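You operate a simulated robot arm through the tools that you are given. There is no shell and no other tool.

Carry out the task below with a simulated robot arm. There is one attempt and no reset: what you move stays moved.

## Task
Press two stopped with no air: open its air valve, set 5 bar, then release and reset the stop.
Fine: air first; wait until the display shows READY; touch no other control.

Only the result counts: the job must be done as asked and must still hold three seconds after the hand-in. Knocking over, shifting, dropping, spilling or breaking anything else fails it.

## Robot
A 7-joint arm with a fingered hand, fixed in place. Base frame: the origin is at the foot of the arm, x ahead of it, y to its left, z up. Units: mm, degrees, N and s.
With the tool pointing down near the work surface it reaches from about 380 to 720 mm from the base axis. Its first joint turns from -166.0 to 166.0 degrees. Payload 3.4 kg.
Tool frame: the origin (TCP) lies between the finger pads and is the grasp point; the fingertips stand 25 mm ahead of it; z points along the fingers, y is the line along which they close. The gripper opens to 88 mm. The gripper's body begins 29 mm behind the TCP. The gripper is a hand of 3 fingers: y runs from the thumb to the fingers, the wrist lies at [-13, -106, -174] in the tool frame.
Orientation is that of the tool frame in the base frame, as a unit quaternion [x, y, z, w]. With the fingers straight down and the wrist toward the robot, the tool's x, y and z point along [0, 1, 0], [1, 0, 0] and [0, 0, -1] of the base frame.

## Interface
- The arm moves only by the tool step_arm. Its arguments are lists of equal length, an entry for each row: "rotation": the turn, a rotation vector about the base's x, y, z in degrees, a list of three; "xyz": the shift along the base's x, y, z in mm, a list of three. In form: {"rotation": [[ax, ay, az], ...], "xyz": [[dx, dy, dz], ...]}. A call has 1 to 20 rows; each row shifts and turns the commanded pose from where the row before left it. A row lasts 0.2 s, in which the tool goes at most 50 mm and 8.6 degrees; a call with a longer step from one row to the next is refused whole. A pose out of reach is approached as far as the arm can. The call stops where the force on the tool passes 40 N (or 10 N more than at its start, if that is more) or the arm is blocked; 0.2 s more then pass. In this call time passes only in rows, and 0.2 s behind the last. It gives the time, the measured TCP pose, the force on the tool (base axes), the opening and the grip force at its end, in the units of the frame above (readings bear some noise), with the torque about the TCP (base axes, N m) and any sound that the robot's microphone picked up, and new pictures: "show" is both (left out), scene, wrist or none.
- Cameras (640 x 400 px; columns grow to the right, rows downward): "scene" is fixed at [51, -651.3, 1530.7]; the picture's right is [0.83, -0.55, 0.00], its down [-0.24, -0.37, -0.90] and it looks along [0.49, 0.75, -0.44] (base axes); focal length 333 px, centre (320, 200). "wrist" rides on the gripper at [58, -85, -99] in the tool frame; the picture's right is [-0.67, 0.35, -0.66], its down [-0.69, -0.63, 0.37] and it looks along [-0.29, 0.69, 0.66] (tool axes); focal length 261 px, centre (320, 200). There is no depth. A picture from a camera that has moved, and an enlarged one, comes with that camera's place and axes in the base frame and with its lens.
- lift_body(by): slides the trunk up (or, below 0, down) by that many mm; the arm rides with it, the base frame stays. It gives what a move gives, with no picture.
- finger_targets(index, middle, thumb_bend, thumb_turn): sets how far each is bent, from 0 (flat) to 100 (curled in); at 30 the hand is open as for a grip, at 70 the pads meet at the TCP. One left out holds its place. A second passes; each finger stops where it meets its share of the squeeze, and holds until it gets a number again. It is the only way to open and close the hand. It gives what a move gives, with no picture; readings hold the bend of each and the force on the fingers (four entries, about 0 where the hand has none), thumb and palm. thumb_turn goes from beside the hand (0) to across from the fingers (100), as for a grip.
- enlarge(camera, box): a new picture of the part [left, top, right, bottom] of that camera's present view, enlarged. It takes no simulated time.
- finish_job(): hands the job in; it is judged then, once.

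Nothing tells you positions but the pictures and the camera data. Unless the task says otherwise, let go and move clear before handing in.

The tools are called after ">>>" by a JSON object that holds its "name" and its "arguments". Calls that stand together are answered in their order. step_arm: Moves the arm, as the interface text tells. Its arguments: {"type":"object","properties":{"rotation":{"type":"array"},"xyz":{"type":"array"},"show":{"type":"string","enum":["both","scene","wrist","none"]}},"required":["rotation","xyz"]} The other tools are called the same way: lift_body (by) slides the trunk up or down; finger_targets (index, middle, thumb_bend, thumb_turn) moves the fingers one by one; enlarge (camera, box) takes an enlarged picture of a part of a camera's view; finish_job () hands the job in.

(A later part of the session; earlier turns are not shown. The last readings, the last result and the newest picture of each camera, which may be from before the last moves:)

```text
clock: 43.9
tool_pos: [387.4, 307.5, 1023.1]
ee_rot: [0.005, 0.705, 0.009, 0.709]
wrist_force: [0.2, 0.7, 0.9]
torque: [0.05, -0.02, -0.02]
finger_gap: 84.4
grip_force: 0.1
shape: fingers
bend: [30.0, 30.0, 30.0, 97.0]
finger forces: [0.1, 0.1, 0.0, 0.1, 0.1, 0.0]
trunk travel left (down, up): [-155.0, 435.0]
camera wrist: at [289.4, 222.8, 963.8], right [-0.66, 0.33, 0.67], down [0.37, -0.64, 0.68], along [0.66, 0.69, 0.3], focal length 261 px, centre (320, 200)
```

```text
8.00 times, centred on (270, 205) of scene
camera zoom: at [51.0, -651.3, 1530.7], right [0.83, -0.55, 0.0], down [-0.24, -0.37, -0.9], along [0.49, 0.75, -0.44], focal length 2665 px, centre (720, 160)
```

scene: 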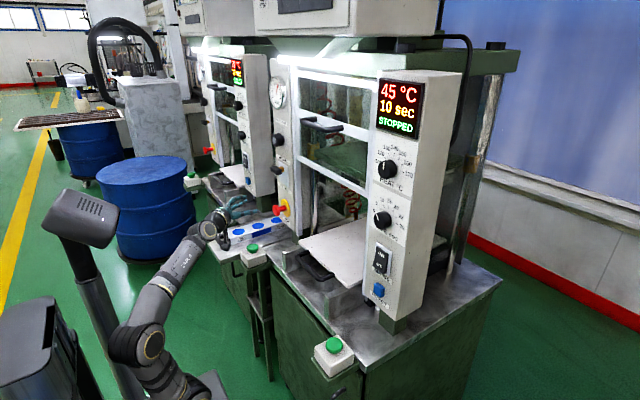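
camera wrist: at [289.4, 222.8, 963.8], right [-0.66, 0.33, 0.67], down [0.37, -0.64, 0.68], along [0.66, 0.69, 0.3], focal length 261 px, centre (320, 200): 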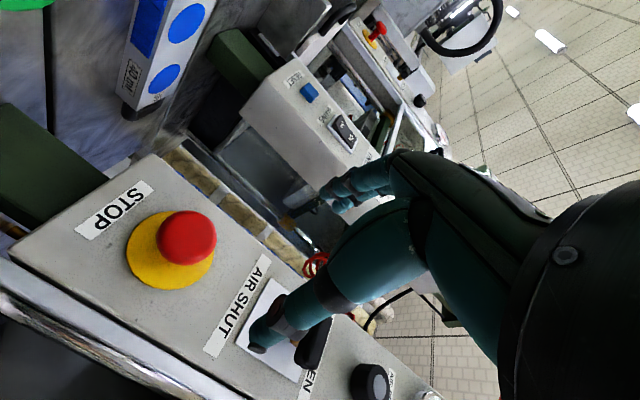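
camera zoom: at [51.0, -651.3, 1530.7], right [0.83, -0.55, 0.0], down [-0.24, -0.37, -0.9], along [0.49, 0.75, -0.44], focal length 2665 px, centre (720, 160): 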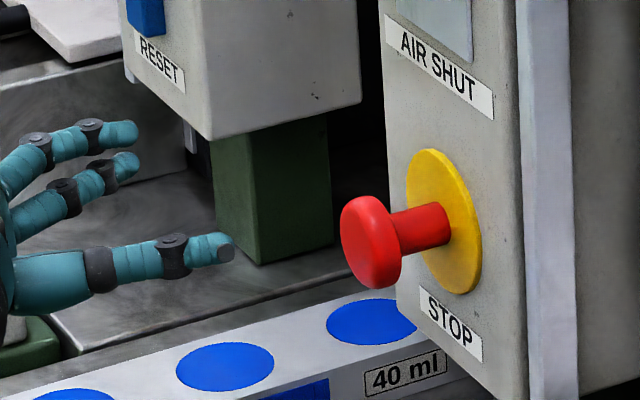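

The stop's mushroom head is near (490, 307, 978); it sits closer in than the neighbour's, so it's pressed. I'll pre-roll 32° anticlockwise and line up in front of it.

>>> {"name": "step_arm", "arguments": {"rotation": [[-8, 0, 0], [-8, 0, 0], [-8, 0, 0], [-8, 0, 0]], "xyz": [[3, 0, -12], [3, 0, -12], [3, 0, -12], [3, 0, -9]]}}

>>> {"name": "enlarge", "arguments": {"camera": "wrist", "box": [120, 120, 440, 320]}}

>>> {"name": "enlarge", "arguments": {"camera": "scene", "box": [210, 180, 310, 255]}}

```text
clock: 44.9
tool_pos: [399.6, 307.1, 976.2]
ee_rot: [-0.192, 0.68, -0.187, 0.683]
wrist_force: [0.0, -0.7, -0.2]
torque: [-0.01, -0.01, -0.01]
finger_gap: 84.3
grip_force: 0.0
shape: fingers
bend: [30.0, 30.0, 30.0, 97.0]
finger forces: [0.0, 0.0, 0.0, 0.0, 0.0, 0.0]
trunk travel left (down, up): [-155.0, 435.0]
camera wrist: at [301.1, 203.6, 972.4], right [-0.66, 0.64, 0.39], down [0.37, -0.18, 0.91], along [0.66, 0.75, -0.11], focal length 261 px, centre (320, 200)
```

scene: 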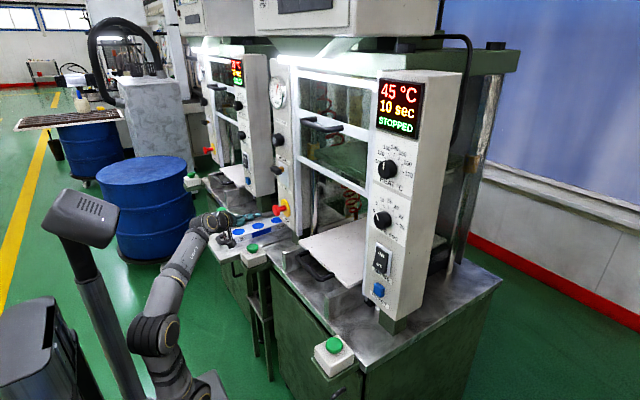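
wrist: 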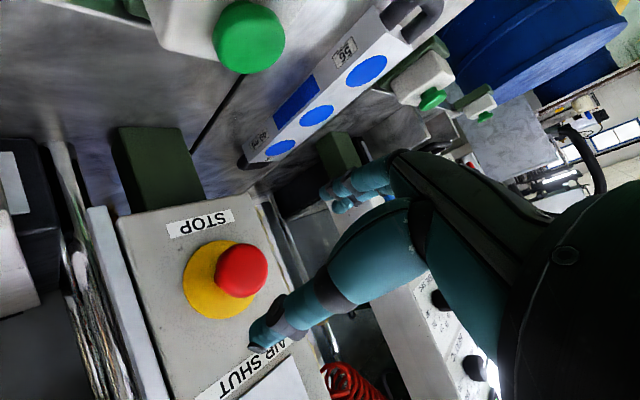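

```text
2.00 times, centred on (280, 220) of wrist
camera zoom: at [301.1, 203.6, 972.4], right [-0.66, 0.64, 0.39], down [0.37, -0.18, 0.91], along [0.66, 0.75, -0.11], focal length 521 px, centre (400, 160)
```

zoom: 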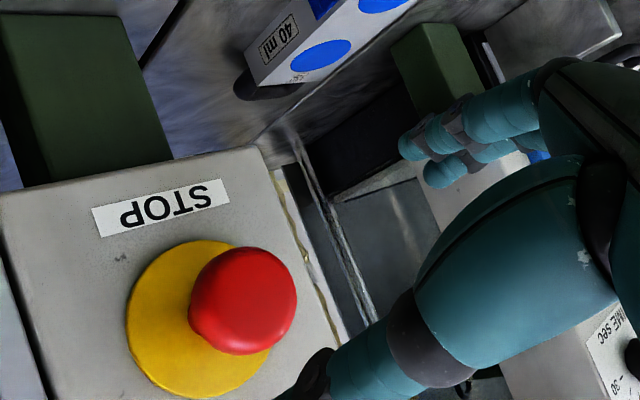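

```text
5.33 times, centred on (260, 218) of scene
camera zoom: at [51.0, -651.3, 1530.7], right [0.83, -0.55, 0.0], down [-0.24, -0.37, -0.9], along [0.49, 0.75, -0.44], focal length 1777 px, centre (640, 107)
```

zoom: 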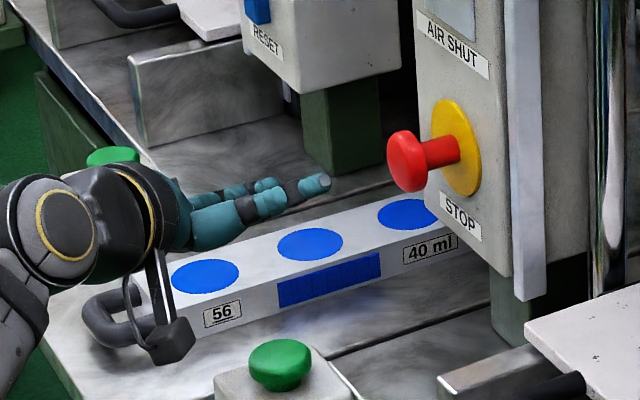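

The hand is aligned with the stop's axis and clear of the mould box below. Moving in to straddle the head.

>>> {"name": "step_arm", "arguments": {"rotation": [[0, 0, 0], [0, 0, 0], [0, 0, 0], [0, 0, 0]], "xyz": [[30, 0, 0], [25, 0, 0], [20, 0, 0], [12, 0, 0]]}}

>>> {"name": "enlarge", "arguments": {"camera": "wrist", "box": [120, 120, 440, 320]}}

>>> {"name": "enlarge", "arguments": {"camera": "scene", "box": [210, 180, 310, 255]}}

```text
clock: 45.9
tool_pos: [487.2, 308.0, 979.2]
ee_rot: [-0.191, 0.68, -0.186, 0.683]
wrist_force: [-0.9, -0.1, 0.0]
torque: [0.02, 0.02, -0.03]
finger_gap: 84.4
grip_force: 0.1
shape: fingers
bend: [30.0, 30.0, 30.0, 97.0]
finger forces: [0.0, 0.0, 0.0, 0.1, 0.0, 0.0]
trunk travel left (down, up): [-155.0, 435.0]
camera wrist: at [388.8, 203.9, 972.6], right [-0.66, 0.64, 0.4], down [0.37, -0.19, 0.91], along [0.66, 0.75, -0.11], focal length 261 px, centre (320, 200)
```

scene: 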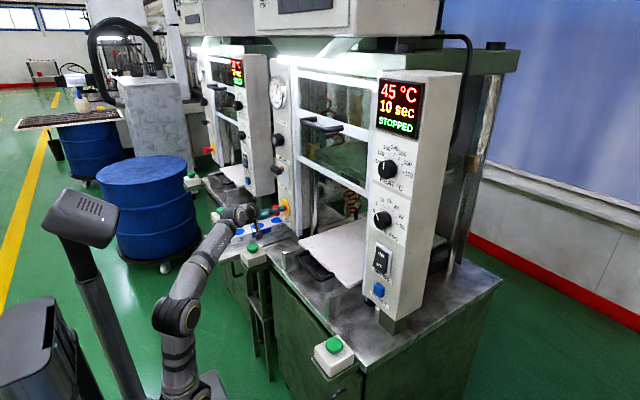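
wrist: 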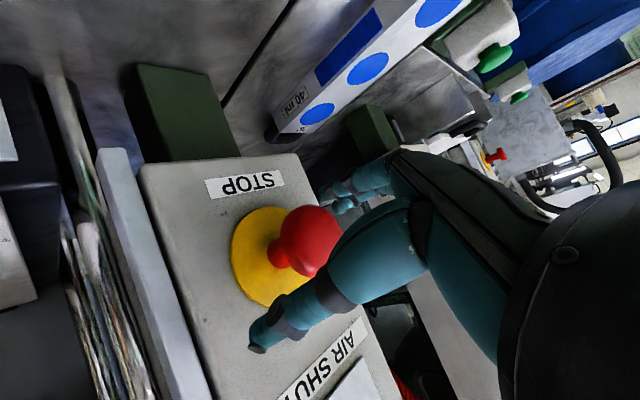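

```text
2.00 times, centred on (280, 220) of wrist
camera zoom: at [388.8, 203.9, 972.6], right [-0.66, 0.64, 0.4], down [0.37, -0.19, 0.91], along [0.66, 0.75, -0.11], focal length 521 px, centre (400, 160)
```

zoom: 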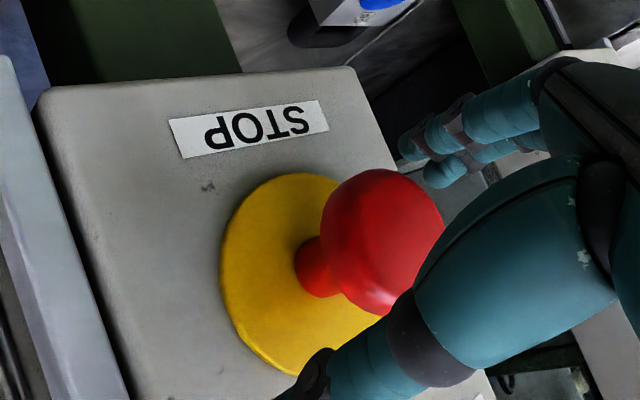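

```text
5.33 times, centred on (260, 218) of scene
camera zoom: at [51.0, -651.3, 1530.7], right [0.83, -0.55, 0.0], down [-0.24, -0.37, -0.9], along [0.49, 0.75, -0.44], focal length 1777 px, centre (640, 107)
```

zoom: 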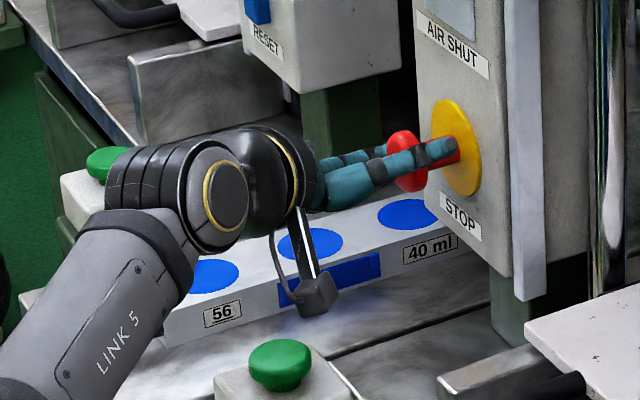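

The thumb and fingers are around the head. Closing on it.

>>> {"name": "finger_targets", "arguments": {"index": 60, "middle": 60, "thumb_bend": 60}}

>>> {"name": "step_arm", "arguments": {"rotation": [[8, 0, 0], [8, 0, 0], [8, 0, 0], [8, 0, 0]], "xyz": [[0, 0, 0], [0, 0, 0], [0, 0, 0], [0, 0, 0]]}}

>>> {"name": "enlarge", "arguments": {"camera": "wrist", "box": [120, 120, 440, 320]}}

>>> {"name": "enlarge", "arguments": {"camera": "scene", "box": [230, 180, 310, 230]}}

>>> {"name": "enlarge", "arguments": {"camera": "scene", "box": [360, 70, 440, 140]}}

```text
clock: 46.9
tool_pos: [487.3, 308.8, 977.1]
ee_rot: [-0.191, 0.68, -0.186, 0.683]
wrist_force: [0.9, 4.6, -2.5]
torque: [0.03, 0.03, 0.03]
finger_gap: 32.1
grip_force: 4.9
shape: fingers
bend: [53.0, 59.0, 57.0, 97.0]
finger forces: [6.4, 1.1, 0.0, 0.0, 2.6, 0.0]
trunk travel left (down, up): [-155.0, 435.0]
```

```text
clock: 47.9
tool_pos: [486.0, 307.2, 978.1]
ee_rot: [0.005, 0.705, 0.009, 0.709]
wrist_force: [3.1, 3.0, -2.4]
torque: [-0.14, -0.01, 0.0]
finger_gap: 32.2
grip_force: 5.1
shape: fingers
bend: [53.0, 59.0, 56.0, 99.0]
finger forces: [6.5, 0.6, 0.0, 0.0, 3.8, 0.0]
trunk travel left (down, up): [-155.0, 435.0]
camera wrist: at [388.7, 222.9, 918.6], right [-0.66, 0.33, 0.67], down [0.37, -0.64, 0.67], along [0.66, 0.69, 0.3], focal length 261 px, centre (320, 200)
```

scene: 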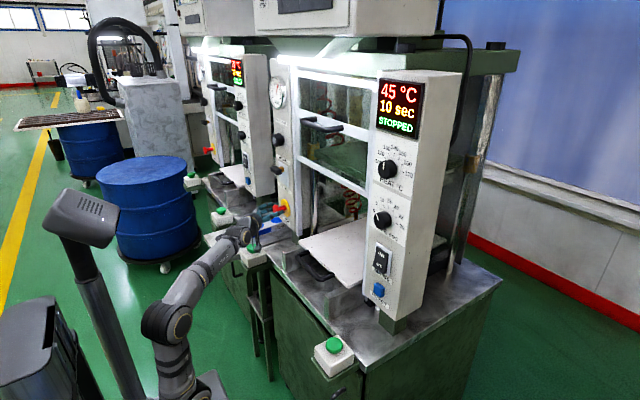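
wrist: 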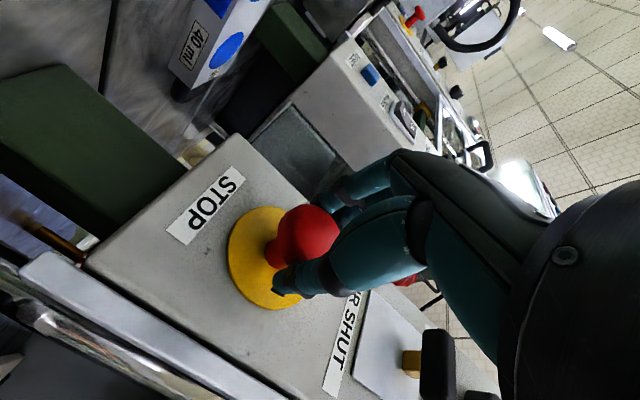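

```text
2.00 times, centred on (280, 220) of wrist
camera zoom: at [388.7, 222.9, 918.6], right [-0.66, 0.33, 0.67], down [0.37, -0.64, 0.67], along [0.66, 0.69, 0.3], focal length 521 px, centre (400, 160)
```

zoom: 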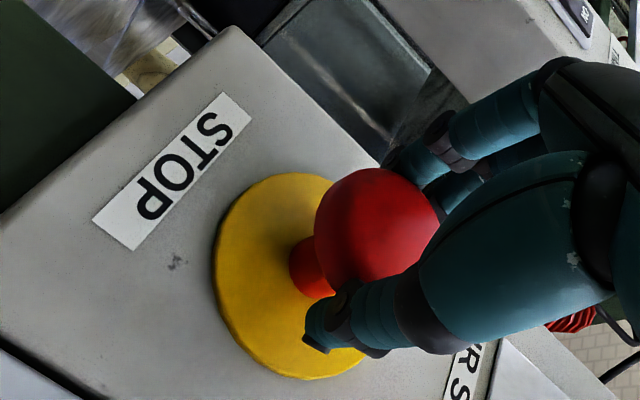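

```text
8.00 times, centred on (270, 205) of scene
camera zoom: at [51.0, -651.3, 1530.7], right [0.83, -0.55, 0.0], down [-0.24, -0.37, -0.9], along [0.49, 0.75, -0.44], focal length 2665 px, centre (720, 160)
```

zoom: 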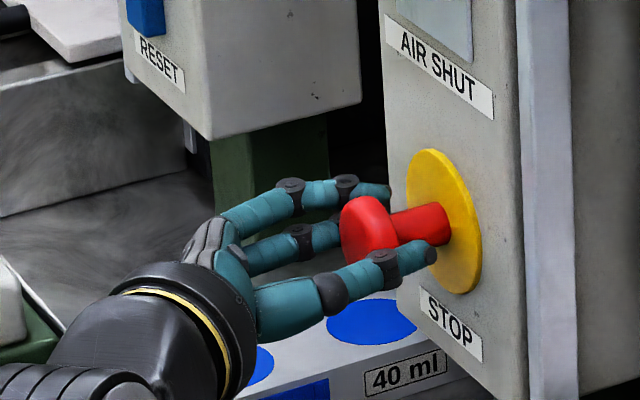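

```text
5.71 times, centred on (400, 105) of scene
camera zoom: at [51.0, -651.3, 1530.7], right [0.83, -0.55, 0.0], down [-0.24, -0.37, -0.9], along [0.49, 0.75, -0.44], focal length 1904 px, centre (-137, 743)
```

zoom: 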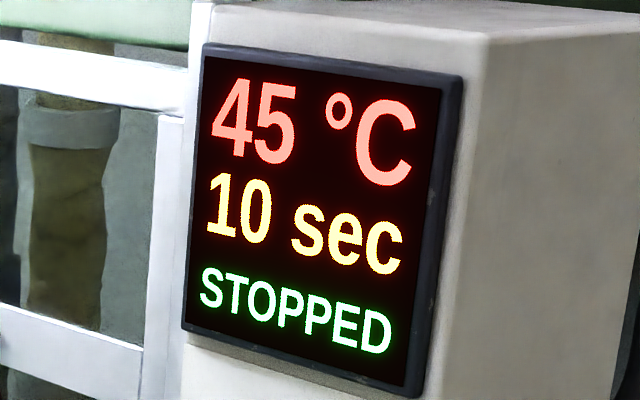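

The head is held and some torque builds (0.14 N m), but there's no pop yet. I'll twist a little further and then pull straight out gently.

>>> {"name": "step_arm", "arguments": {"rotation": [[8, 0, 0], [8, 0, 0]], "xyz": [[0, 0, 0], [0, 0, 0]], "show": "none"}}

>>> {"name": "enlarge", "arguments": {"camera": "scene", "box": [230, 180, 310, 230]}}

>>> {"name": "step_arm", "arguments": {"rotation": [[0, 0, 0], [0, 0, 0], [0, 0, 0], [0, 0, 0]], "xyz": [[-4, 0, 0], [-4, 0, 0], [-4, 0, 0], [-4, 0, 0]], "show": "scene"}}

>>> {"name": "enlarge", "arguments": {"camera": "scene", "box": [230, 180, 310, 230]}}

```text
clock: 48.5
tool_pos: [487.9, 307.9, 978.8]
ee_rot: [0.104, 0.697, 0.107, 0.701]
wrist_force: [2.1, 1.9, -1.2]
torque: [-0.15, 0.02, 0.01]
finger_gap: 32.5
grip_force: 4.7
shape: fingers
bend: [53.0, 60.0, 56.0, 99.0]
finger forces: [5.5, 0.3, 0.0, 0.1, 4.0, 0.1]
trunk travel left (down, up): [-155.0, 435.0]
```

```text
8.00 times, centred on (270, 205) of scene
camera zoom: at [51.0, -651.3, 1530.7], right [0.83, -0.55, 0.0], down [-0.24, -0.37, -0.9], along [0.49, 0.75, -0.44], focal length 2665 px, centre (720, 160)
```

zoom: 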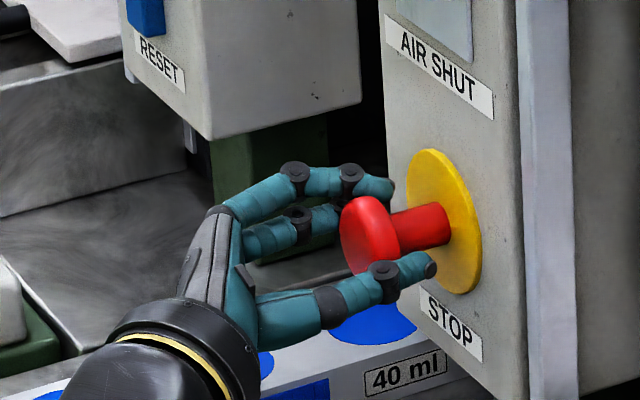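

```text
clock: 49.5
tool_pos: [473.6, 306.8, 978.3]
ee_rot: [0.104, 0.698, 0.107, 0.701]
wrist_force: [14.8, 3.7, 3.4]
torque: [0.0, 0.0, -0.13]
finger_gap: 34.2
grip_force: 8.1
shape: fingers
bend: [51.0, 58.0, 56.0, 98.0]
finger forces: [7.2, 5.7, 0.0, 0.1, 3.3, 0.1]
trunk travel left (down, up): [-155.0, 435.0]
```

scene: 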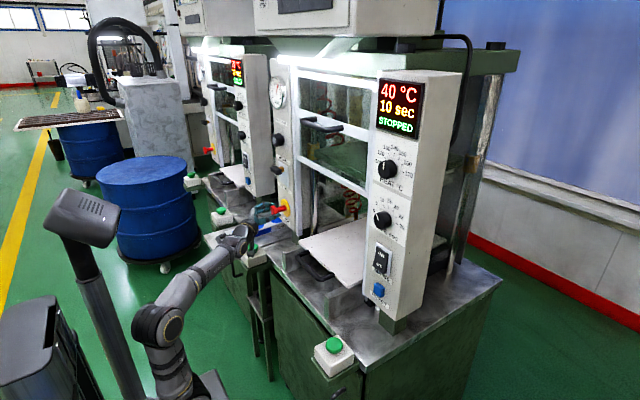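

```text
8.00 times, centred on (270, 205) of scene
camera zoom: at [51.0, -651.3, 1530.7], right [0.83, -0.55, 0.0], down [-0.24, -0.37, -0.9], along [0.49, 0.75, -0.44], focal length 2665 px, centre (720, 160)
```

zoom: 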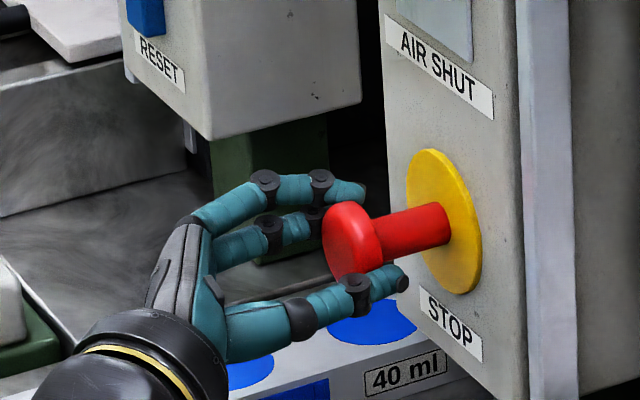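

The button is coming out as I pull (about 10 mm, 15 N). I'll pull a bit further to be sure it clicks out.

>>> {"name": "step_arm", "arguments": {"rotation": [[0, 0, 0], [0, 0, 0], [0, 0, 0]], "xyz": [[-3, 0, 0], [-3, 0, 0], [-3, 0, 0]], "show": "none"}}

>>> {"name": "enlarge", "arguments": {"camera": "scene", "box": [230, 180, 310, 230]}}

>>> {"name": "enlarge", "arguments": {"camera": "scene", "box": [360, 70, 440, 140]}}

```text
clock: 50.3
tool_pos: [461.9, 308.2, 977.2]
ee_rot: [0.103, 0.697, 0.107, 0.702]
wrist_force: [2.8, 3.0, 2.2]
torque: [-0.01, -0.08, 0.08]
finger_gap: 31.4
grip_force: 3.4
shape: fingers
bend: [54.0, 58.0, 56.0, 98.0]
finger forces: [3.3, 1.8, 0.0, 0.1, 1.8, 0.0]
trunk travel left (down, up): [-155.0, 435.0]
```

```text
8.00 times, centred on (270, 205) of scene
camera zoom: at [51.0, -651.3, 1530.7], right [0.83, -0.55, 0.0], down [-0.24, -0.37, -0.9], along [0.49, 0.75, -0.44], focal length 2665 px, centre (720, 160)
```

zoom: 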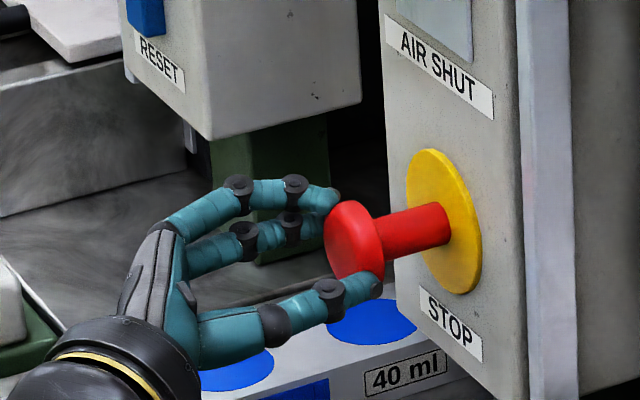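

```text
5.71 times, centred on (400, 105) of scene
camera zoom: at [51.0, -651.3, 1530.7], right [0.83, -0.55, 0.0], down [-0.24, -0.37, -0.9], along [0.49, 0.75, -0.44], focal length 1904 px, centre (-137, 743)
```

zoom: 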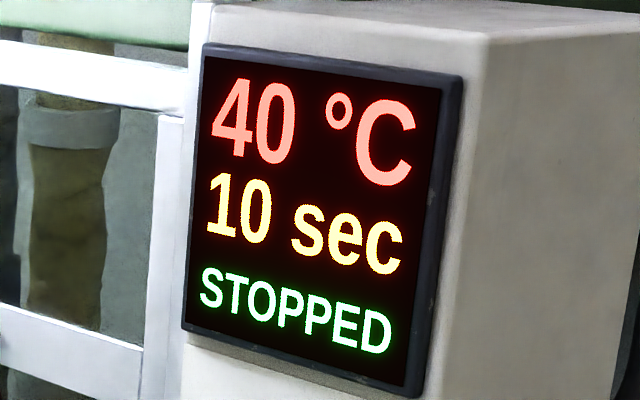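

The fingers slipped off the head and it stays out — the stop is released. I'll open the hand, back off and verify that it stays out.

>>> {"name": "finger_targets", "arguments": {"index": 30, "middle": 30, "thumb_bend": 30}}

>>> {"name": "step_arm", "arguments": {"rotation": [[0, 0, 0], [0, 0, 0], [0, 0, 0], [-8, 0, 0], [-8, 0, 0]], "xyz": [[-20, 0, 0], [-25, 0, 0], [-30, 0, 5], [0, 0, 10], [0, 0, 10]]}}

>>> {"name": "enlarge", "arguments": {"camera": "scene", "box": [230, 180, 310, 230]}}

>>> {"name": "enlarge", "arguments": {"camera": "scene", "box": [310, 220, 410, 300]}}

```text
clock: 51.3
tool_pos: [460.1, 307.2, 977.4]
ee_rot: [0.103, 0.698, 0.107, 0.701]
wrist_force: [-0.6, -0.8, 0.0]
torque: [0.03, 0.03, -0.01]
finger_gap: 84.2
grip_force: 0.1
shape: fingers
bend: [30.0, 30.0, 30.0, 98.0]
finger forces: [0.1, 0.1, 0.0, 0.0, 0.1, 0.1]
trunk travel left (down, up): [-155.0, 435.0]
```

```text
clock: 52.5
tool_pos: [386.4, 307.1, 1003.9]
ee_rot: [0.004, 0.706, 0.009, 0.709]
wrist_force: [0.9, 0.1, 0.5]
torque: [-0.02, 0.0, -0.02]
finger_gap: 84.4
grip_force: 0.0
shape: fingers
bend: [30.0, 30.0, 30.0, 98.0]
finger forces: [0.0, 0.0, 0.0, 0.0, 0.0, 0.0]
trunk travel left (down, up): [-155.0, 435.0]
camera wrist: at [288.0, 222.1, 943.7], right [-0.66, 0.33, 0.67], down [0.37, -0.64, 0.68], along [0.66, 0.69, 0.3], focal length 261 px, centre (320, 200)
```

scene: 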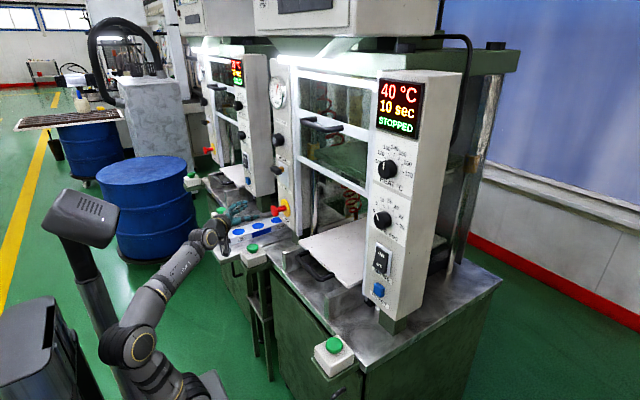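
wrist: 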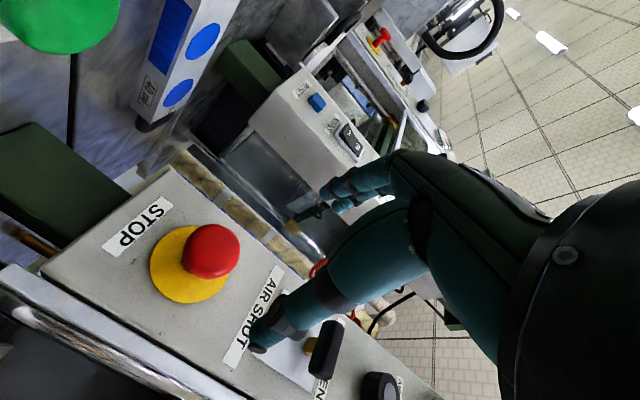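

```text
8.00 times, centred on (270, 205) of scene
camera zoom: at [51.0, -651.3, 1530.7], right [0.83, -0.55, 0.0], down [-0.24, -0.37, -0.9], along [0.49, 0.75, -0.44], focal length 2665 px, centre (720, 160)
```

zoom: 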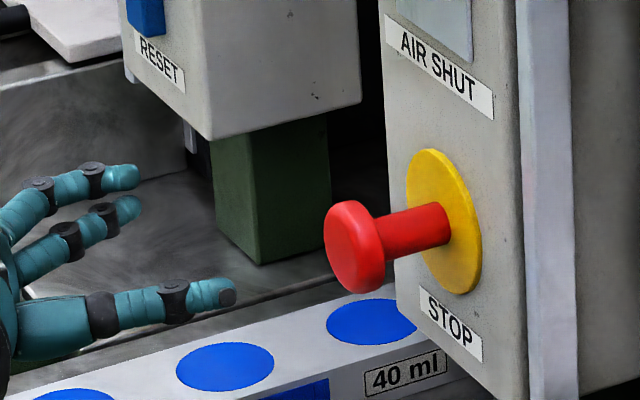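

```text
5.00 times, centred on (360, 260) of scene
camera zoom: at [51.0, -651.3, 1530.7], right [0.83, -0.55, 0.0], down [-0.24, -0.37, -0.9], along [0.49, 0.75, -0.44], focal length 1666 px, centre (120, -100)
```

zoom: 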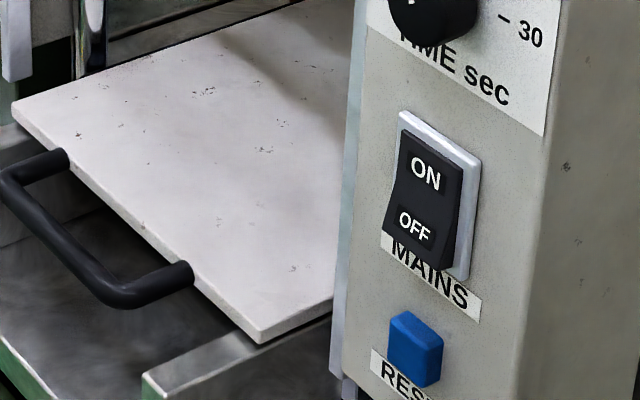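

The stop is fully out and stays there. Now I'll pinch the hand into a prod and carry it across to the right panel, in front of the blue RESET button.

>>> {"name": "finger_targets", "arguments": {"index": 68, "middle": 68, "thumb_bend": 68}}

>>> {"name": "step_arm", "arguments": {"rotation": [[0, 0, 0], [0, 0, 0], [0, 0, 0], [0, 0, 0], [0, 0, 0], [0, 0, 0], [0, 0, 0], [0, 0, 0]], "xyz": [[0, -40, 10], [0, -40, 10], [0, -40, 0], [0, -40, 0], [0, -40, 0], [0, -40, 0], [0, -40, 0], [0, -40, 0]]}}

```text
clock: 53.5
tool_pos: [387.4, 305.9, 1002.2]
ee_rot: [0.005, 0.705, 0.009, 0.709]
wrist_force: [0.4, -0.6, -0.8]
torque: [0.02, 0.02, -0.01]
finger_gap: 3.4
grip_force: 0.1
shape: fingers
bend: [68.0, 68.0, 68.0, 98.0]
finger forces: [0.1, 0.0, 0.0, 0.0, 0.1, 0.0]
trunk travel left (down, up): [-155.0, 435.0]
```

```text
clock: 55.3
tool_pos: [386.6, -14.2, 1023.3]
ee_rot: [0.004, 0.705, 0.008, 0.709]
wrist_force: [-0.1, 0.6, -0.1]
torque: [-0.01, -0.01, -0.02]
finger_gap: 2.9
grip_force: 0.1
shape: fingers
bend: [68.0, 68.0, 68.0, 98.0]
finger forces: [0.0, 0.1, 0.0, 0.1, 0.0, 0.1]
trunk travel left (down, up): [-155.0, 435.0]
camera wrist: at [287.8, -98.2, 963.9], right [-0.66, 0.33, 0.67], down [0.37, -0.64, 0.68], along [0.66, 0.69, 0.3], focal length 261 px, centre (320, 200)
```

scene: 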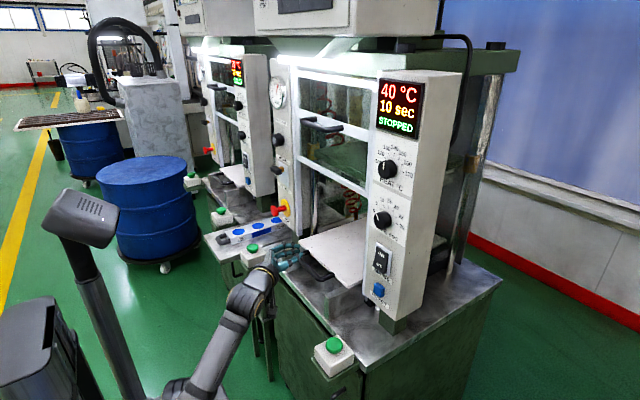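
wrist: 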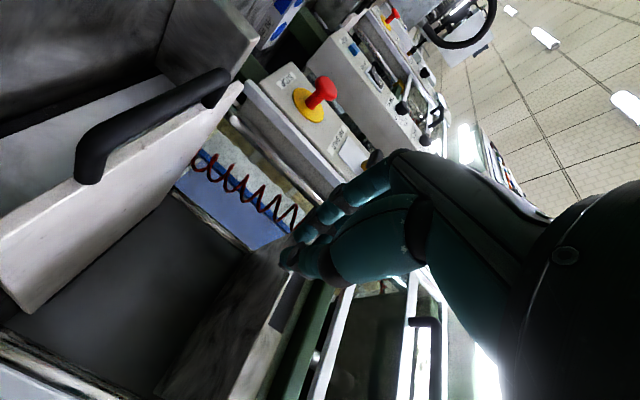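

Clear so far. Continuing right to line up with RESET, staying high and well back.

>>> {"name": "step_arm", "arguments": {"rotation": [[0, 0, 0], [0, 0, 0], [0, 0, 0], [0, 0, 0], [0, 0, 0]], "xyz": [[0, -36, -5], [0, -36, -10], [0, -36, -10], [0, -36, -15], [0, -34, -18]]}}

>>> {"name": "enlarge", "arguments": {"camera": "scene", "box": [300, 220, 420, 310]}}

```text
clock: 56.5
tool_pos: [386.5, -192.4, 964.4]
ee_rot: [0.005, 0.706, 0.008, 0.709]
wrist_force: [0.4, 0.3, -0.4]
torque: [0.0, 0.01, 0.0]
finger_gap: 2.9
grip_force: 0.0
shape: fingers
bend: [68.0, 68.0, 68.0, 98.0]
finger forces: [0.1, 0.1, 0.0, 0.0, 0.1, 0.1]
trunk travel left (down, up): [-155.0, 435.0]
camera wrist: at [288.9, -276.9, 905.4], right [-0.66, 0.33, 0.67], down [0.37, -0.64, 0.68], along [0.66, 0.69, 0.3], focal length 261 px, centre (320, 200)
```

scene: 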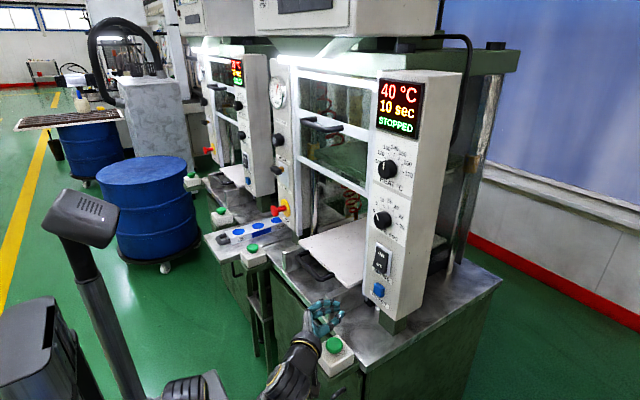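
wrist: 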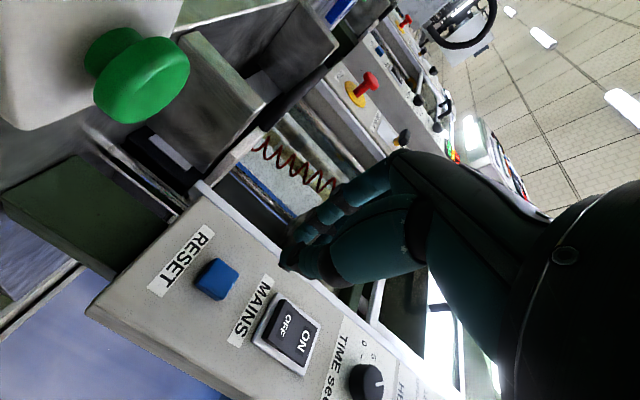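

```text
4.44 times, centred on (360, 265) of scene
camera zoom: at [51.0, -651.3, 1530.7], right [0.83, -0.55, 0.0], down [-0.24, -0.37, -0.9], along [0.49, 0.75, -0.44], focal length 1480 px, centre (142, -89)
```

zoom: 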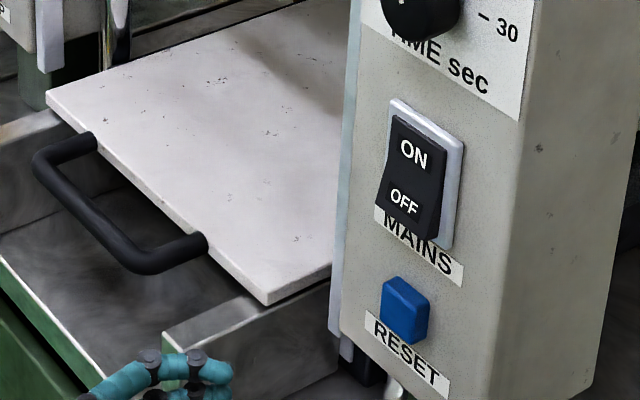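

RESET's face is near (519, -195, 963) and the prod is in line with it, below the MAINS rocker. I'll approach to just short of contact.

>>> {"name": "step_arm", "arguments": {"rotation": [[0, 0, 0], [0, 0, 0], [0, 0, 0], [0, 0, 0]], "xyz": [[30, -2, 0], [30, 0, -1], [20, 0, 0], [15, 0, 0]]}}

>>> {"name": "enlarge", "arguments": {"camera": "scene", "box": [320, 230, 420, 305]}}

>>> {"name": "enlarge", "arguments": {"camera": "wrist", "box": [160, 180, 400, 330]}}

```text
clock: 57.5
tool_pos: [481.0, -192.9, 964.5]
ee_rot: [0.005, 0.706, 0.009, 0.709]
wrist_force: [-0.9, 0.6, -0.3]
torque: [-0.01, 0.01, 0.07]
finger_gap: 2.9
grip_force: 0.1
shape: fingers
bend: [68.0, 68.0, 68.0, 98.0]
finger forces: [0.0, 0.0, 0.1, 0.0, 0.0, 0.0]
trunk travel left (down, up): [-155.0, 435.0]
camera wrist: at [383.2, -277.9, 905.2], right [-0.66, 0.33, 0.67], down [0.36, -0.64, 0.68], along [0.66, 0.69, 0.3], focal length 261 px, centre (320, 200)
```

scene: 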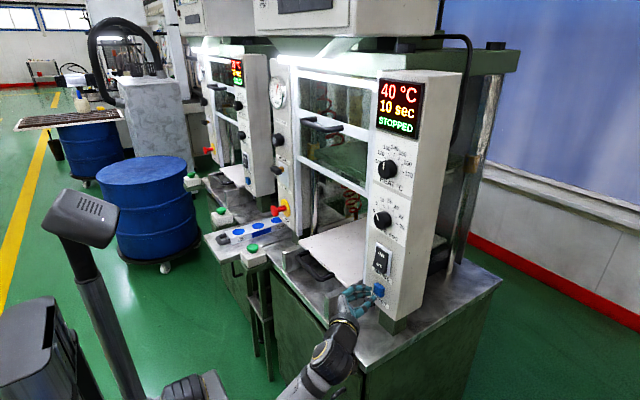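
wrist: 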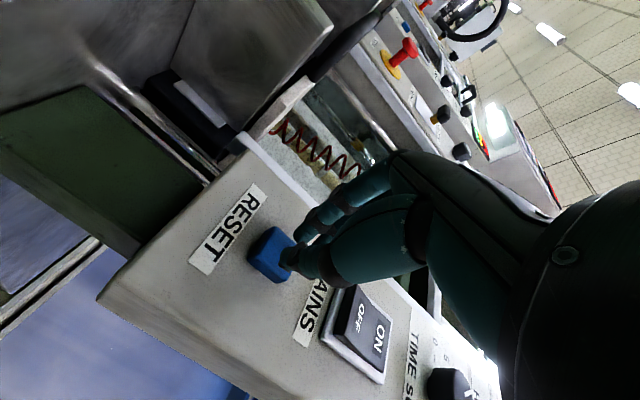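

```text
5.33 times, centred on (370, 268) of scene
camera zoom: at [51.0, -651.3, 1530.7], right [0.83, -0.55, 0.0], down [-0.24, -0.37, -0.9], along [0.49, 0.75, -0.44], focal length 1777 px, centre (53, -160)
```

zoom: 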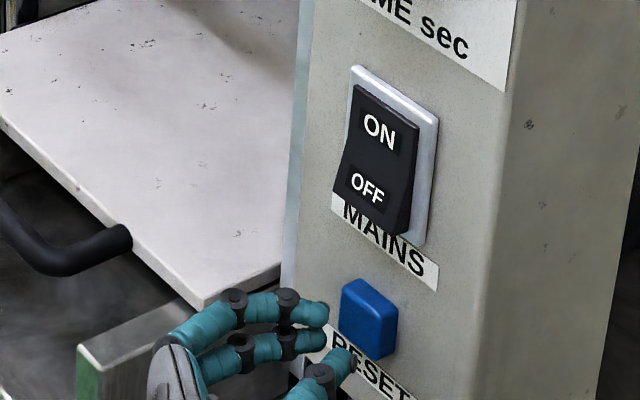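

```text
2.67 times, centred on (280, 255) of wrist
camera zoom: at [383.2, -277.9, 905.2], right [-0.66, 0.33, 0.67], down [0.36, -0.64, 0.68], along [0.66, 0.69, 0.3], focal length 695 px, centre (427, 53)
```

zoom: 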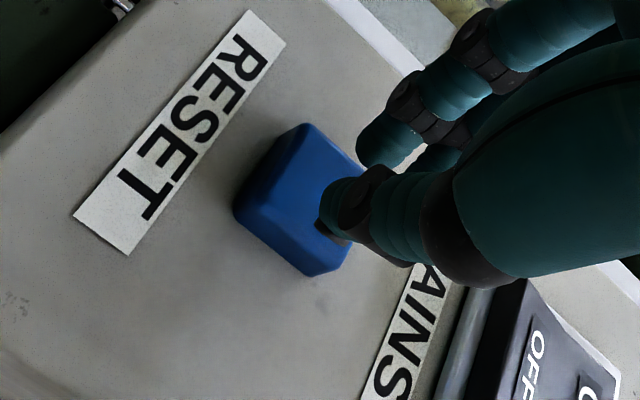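

The thumb tip is aimed at the button and the fingertips are just to its left. I'll shift slightly right and up, then press in small steps.

>>> {"name": "step_arm", "arguments": {"rotation": [[0, 0, 0], [0, 0, 0], [0, 0, 0], [0, 0, 0]], "xyz": [[0, -5, 2], [5, 0, 0], [4, 0, 0], [3, 0, 0]]}}

>>> {"name": "enlarge", "arguments": {"camera": "scene", "box": [320, 230, 420, 305]}}

>>> {"name": "enlarge", "arguments": {"camera": "scene", "box": [360, 70, 440, 140]}}

```text
clock: 58.5
tool_pos: [493.2, -197.8, 966.5]
ee_rot: [0.004, 0.705, 0.008, 0.709]
wrist_force: [0.2, 0.3, -0.2]
torque: [-0.02, -0.02, 0.0]
finger_gap: 2.9
grip_force: 0.0
shape: fingers
bend: [68.0, 68.0, 68.0, 98.0]
finger forces: [0.0, 0.0, 0.0, 0.0, 0.0, 0.0]
trunk travel left (down, up): [-155.0, 435.0]
camera wrist: at [394.9, -282.5, 906.7], right [-0.66, 0.33, 0.67], down [0.37, -0.64, 0.68], along [0.66, 0.69, 0.3], focal length 261 px, centre (320, 200)
```

scene: 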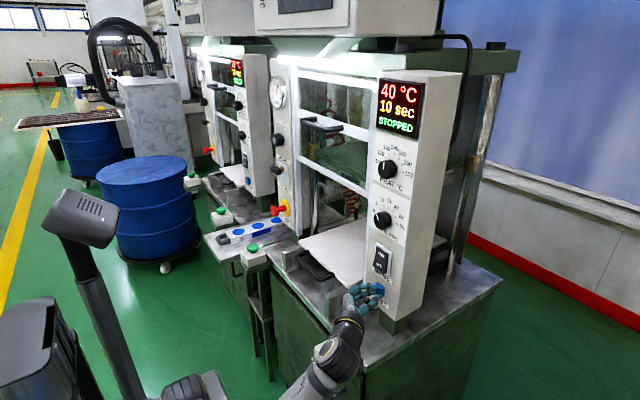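
wrist: 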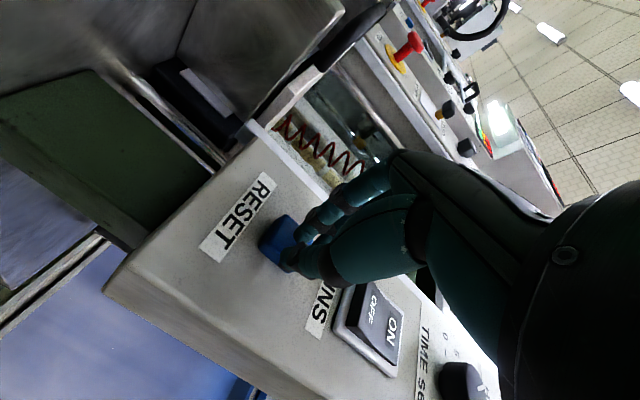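

```text
5.33 times, centred on (370, 268) of scene
camera zoom: at [51.0, -651.3, 1530.7], right [0.83, -0.55, 0.0], down [-0.24, -0.37, -0.9], along [0.49, 0.75, -0.44], focal length 1777 px, centre (53, -160)
```

zoom: 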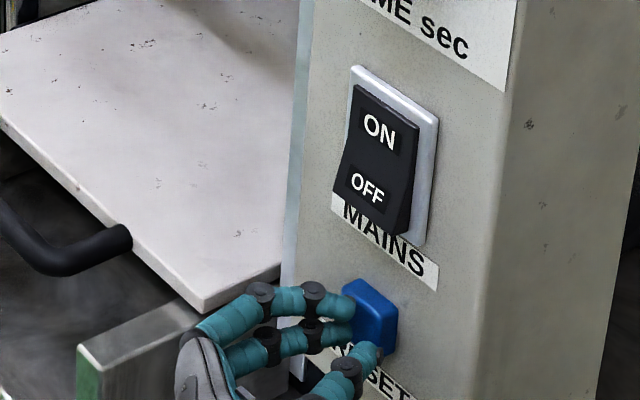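

```text
5.71 times, centred on (400, 105) of scene
camera zoom: at [51.0, -651.3, 1530.7], right [0.83, -0.55, 0.0], down [-0.24, -0.37, -0.9], along [0.49, 0.75, -0.44], focal length 1904 px, centre (-137, 743)
```

zoom: 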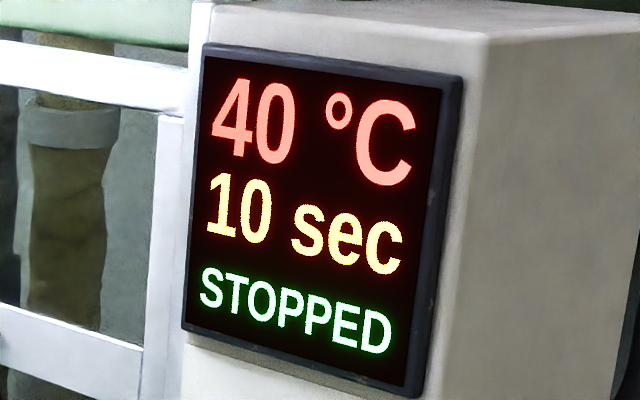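

The tips are right at the button face with no contact force yet. Pressing in by small steps.

>>> {"name": "step_arm", "arguments": {"rotation": [[0, 0, 0], [0, 0, 0], [0, 0, 0]], "xyz": [[3, 0, 0], [3, 0, 0], [2, 0, 0]], "show": "none"}}

>>> {"name": "enlarge", "arguments": {"camera": "scene", "box": [360, 70, 440, 140]}}

>>> {"name": "enlarge", "arguments": {"camera": "scene", "box": [320, 230, 420, 305]}}

```text
clock: 59.3
tool_pos: [501.1, -197.9, 964.9]
ee_rot: [0.005, 0.705, 0.009, 0.709]
wrist_force: [-1.7, 0.5, -1.3]
torque: [-0.02, 0.05, 0.05]
finger_gap: 2.5
grip_force: 1.3
shape: fingers
bend: [68.0, 68.0, 68.0, 98.0]
finger forces: [2.0, 0.6, 0.0, 0.1, 0.1, 0.0]
trunk travel left (down, up): [-155.0, 435.0]
heard: click
```

```text
5.71 times, centred on (400, 105) of scene
camera zoom: at [51.0, -651.3, 1530.7], right [0.83, -0.55, 0.0], down [-0.24, -0.37, -0.9], along [0.49, 0.75, -0.44], focal length 1904 px, centre (-137, 743)
```

zoom: 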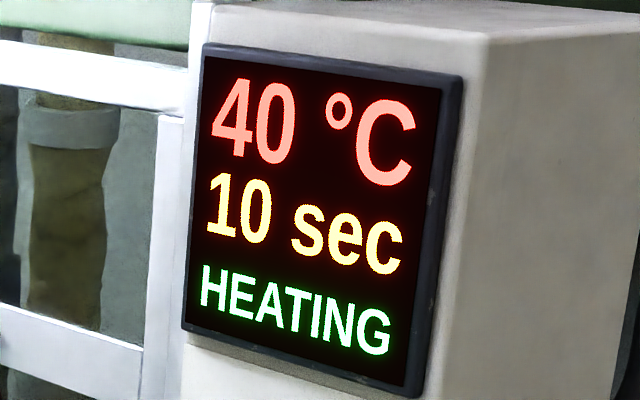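

```text
5.33 times, centred on (370, 268) of scene
camera zoom: at [51.0, -651.3, 1530.7], right [0.83, -0.55, 0.0], down [-0.24, -0.37, -0.9], along [0.49, 0.75, -0.44], focal length 1777 px, centre (53, -160)
```

zoom: 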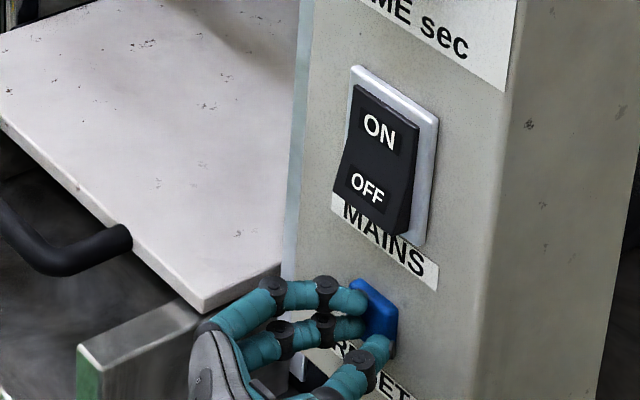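

The button clicked and the display changed to HEATING. I'll pull straight back clear and wait for READY.

>>> {"name": "step_arm", "arguments": {"rotation": [[0, 0, 0], [0, 0, 0], [0, 0, 0], [0, 0, 0], [0, 0, 0], [0, 0, 0], [0, 0, 0], [0, 0, 0], [0, 0, 0], [0, 0, 0], [0, 0, 0], [0, 0, 0], [0, 0, 0], [0, 0, 0], [0, 0, 0], [0, 0, 0], [0, 0, 0], [0, 0, 0], [0, 0, 0], [0, 0, 0]], "xyz": [[-20, 0, 0], [-30, 0, 0], [-35, 0, 0], [-25, 0, 15], [0, 0, 0], [0, 0, 0], [0, 0, 0], [0, 0, 0], [0, 0, 0], [0, 0, 0], [0, 0, 0], [0, 0, 0], [0, 0, 0], [0, 0, 0], [0, 0, 0], [0, 0, 0], [0, 0, 0], [0, 0, 0], [0, 0, 0], [0, 0, 0]], "show": "scene"}}

>>> {"name": "enlarge", "arguments": {"camera": "scene", "box": [260, 60, 440, 180]}}

>>> {"name": "enlarge", "arguments": {"camera": "scene", "box": [320, 230, 420, 305]}}

```text
clock: 63.5
tool_pos: [389.7, -197.2, 980.2]
ee_rot: [0.005, 0.705, 0.009, 0.709]
wrist_force: [-0.1, -0.1, -0.4]
torque: [-0.01, 0.0, 0.01]
finger_gap: 2.6
grip_force: 0.0
shape: fingers
bend: [68.0, 68.0, 68.0, 98.0]
finger forces: [0.1, 0.0, 0.0, 0.0, 0.0, 0.0]
trunk travel left (down, up): [-155.0, 435.0]
```

scene: 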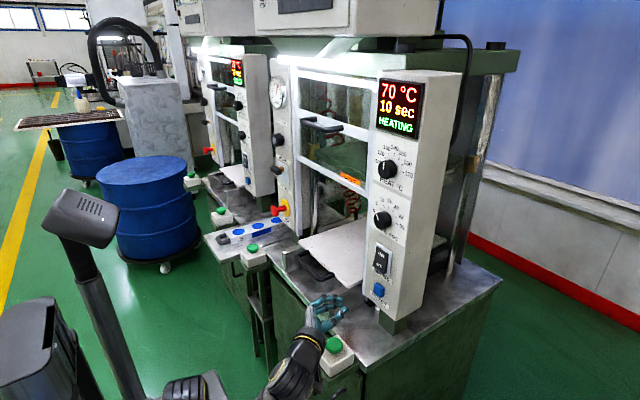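

```text
3.33 times, centred on (350, 120) of scene
camera zoom: at [51.0, -651.3, 1530.7], right [0.83, -0.55, 0.0], down [-0.24, -0.37, -0.9], along [0.49, 0.75, -0.44], focal length 1110 px, centre (220, 467)
```

zoom: 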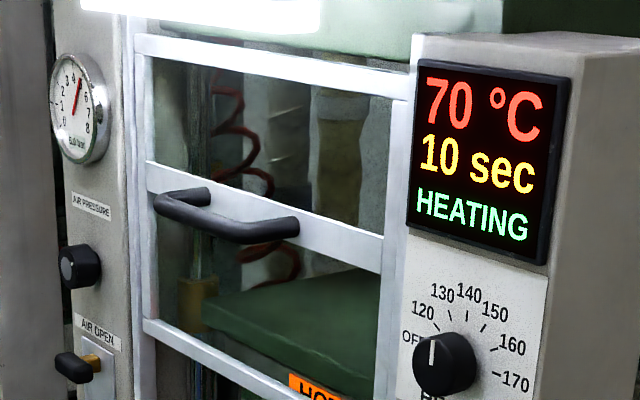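

```text
5.33 times, centred on (370, 268) of scene
camera zoom: at [51.0, -651.3, 1530.7], right [0.83, -0.55, 0.0], down [-0.24, -0.37, -0.9], along [0.49, 0.75, -0.44], focal length 1777 px, centre (53, -160)
```

zoom: 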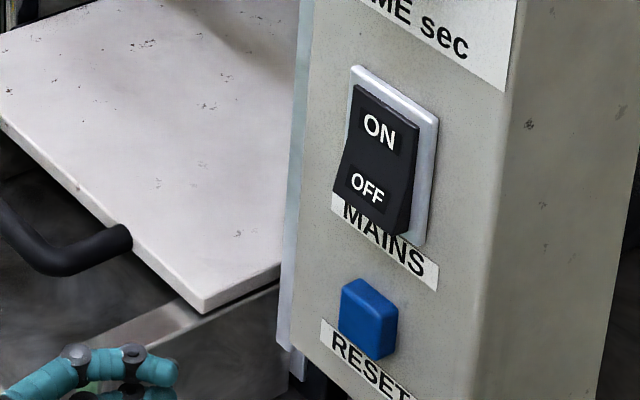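

It's at 70 °C and heating quickly. The hand is clear; I'll just wait.

>>> {"name": "step_arm", "arguments": {"rotation": [[0, 0, 0], [0, 0, 0], [0, 0, 0], [0, 0, 0], [0, 0, 0], [0, 0, 0], [0, 0, 0], [0, 0, 0], [0, 0, 0], [0, 0, 0], [0, 0, 0], [0, 0, 0], [0, 0, 0], [0, 0, 0], [0, 0, 0], [0, 0, 0], [0, 0, 0], [0, 0, 0], [0, 0, 0], [0, 0, 0]], "xyz": [[0, 0, 0], [0, 0, 0], [0, 0, 0], [0, 0, 0], [0, 0, 0], [0, 0, 0], [0, 0, 0], [0, 0, 0], [0, 0, 0], [0, 0, 0], [0, 0, 0], [0, 0, 0], [0, 0, 0], [0, 0, 0], [0, 0, 0], [0, 0, 0], [0, 0, 0], [0, 0, 0], [0, 0, 0], [0, 0, 0]], "show": "none"}}

>>> {"name": "step_arm", "arguments": {"rotation": [[0, 0, 0], [0, 0, 0], [0, 0, 0], [0, 0, 0], [0, 0, 0], [0, 0, 0], [0, 0, 0], [0, 0, 0], [0, 0, 0], [0, 0, 0], [0, 0, 0], [0, 0, 0], [0, 0, 0], [0, 0, 0], [0, 0, 0], [0, 0, 0], [0, 0, 0], [0, 0, 0], [0, 0, 0], [0, 0, 0]], "xyz": [[0, 0, 0], [0, 0, 0], [0, 0, 0], [0, 0, 0], [0, 0, 0], [0, 0, 0], [0, 0, 0], [0, 0, 0], [0, 0, 0], [0, 0, 0], [0, 0, 0], [0, 0, 0], [0, 0, 0], [0, 0, 0], [0, 0, 0], [0, 0, 0], [0, 0, 0], [0, 0, 0], [0, 0, 0], [0, 0, 0]], "show": "scene"}}

>>> {"name": "enlarge", "arguments": {"camera": "scene", "box": [260, 60, 440, 180]}}

```text
clock: 67.7
tool_pos: [391.4, -198.2, 980.3]
ee_rot: [0.005, 0.705, 0.009, 0.709]
wrist_force: [-0.1, -0.4, 0.2]
torque: [0.04, 0.02, 0.03]
finger_gap: 3.0
grip_force: 0.1
shape: fingers
bend: [68.0, 68.0, 68.0, 98.0]
finger forces: [0.0, 0.0, 0.0, 0.0, 0.1, 0.0]
trunk travel left (down, up): [-155.0, 435.0]
```

```text
clock: 71.9
tool_pos: [391.1, -197.1, 980.0]
ee_rot: [0.005, 0.706, 0.009, 0.709]
wrist_force: [0.5, 0.3, 0.4]
torque: [-0.01, 0.02, 0.0]
finger_gap: 2.6
grip_force: 0.0
shape: fingers
bend: [68.0, 68.0, 68.0, 98.0]
finger forces: [0.0, 0.0, 0.0, 0.0, 0.0, 0.0]
trunk travel left (down, up): [-155.0, 435.0]
```

scene: 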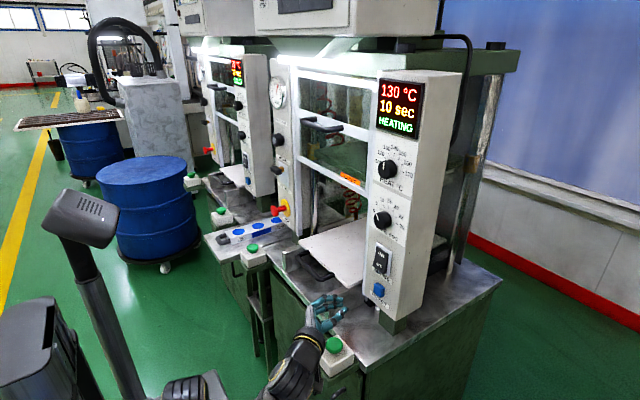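

```text
3.33 times, centred on (350, 120) of scene
camera zoom: at [51.0, -651.3, 1530.7], right [0.83, -0.55, 0.0], down [-0.24, -0.37, -0.9], along [0.49, 0.75, -0.44], focal length 1110 px, centre (220, 467)
```

zoom: 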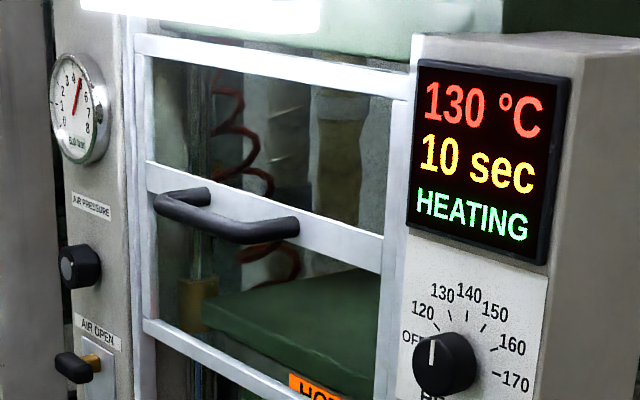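

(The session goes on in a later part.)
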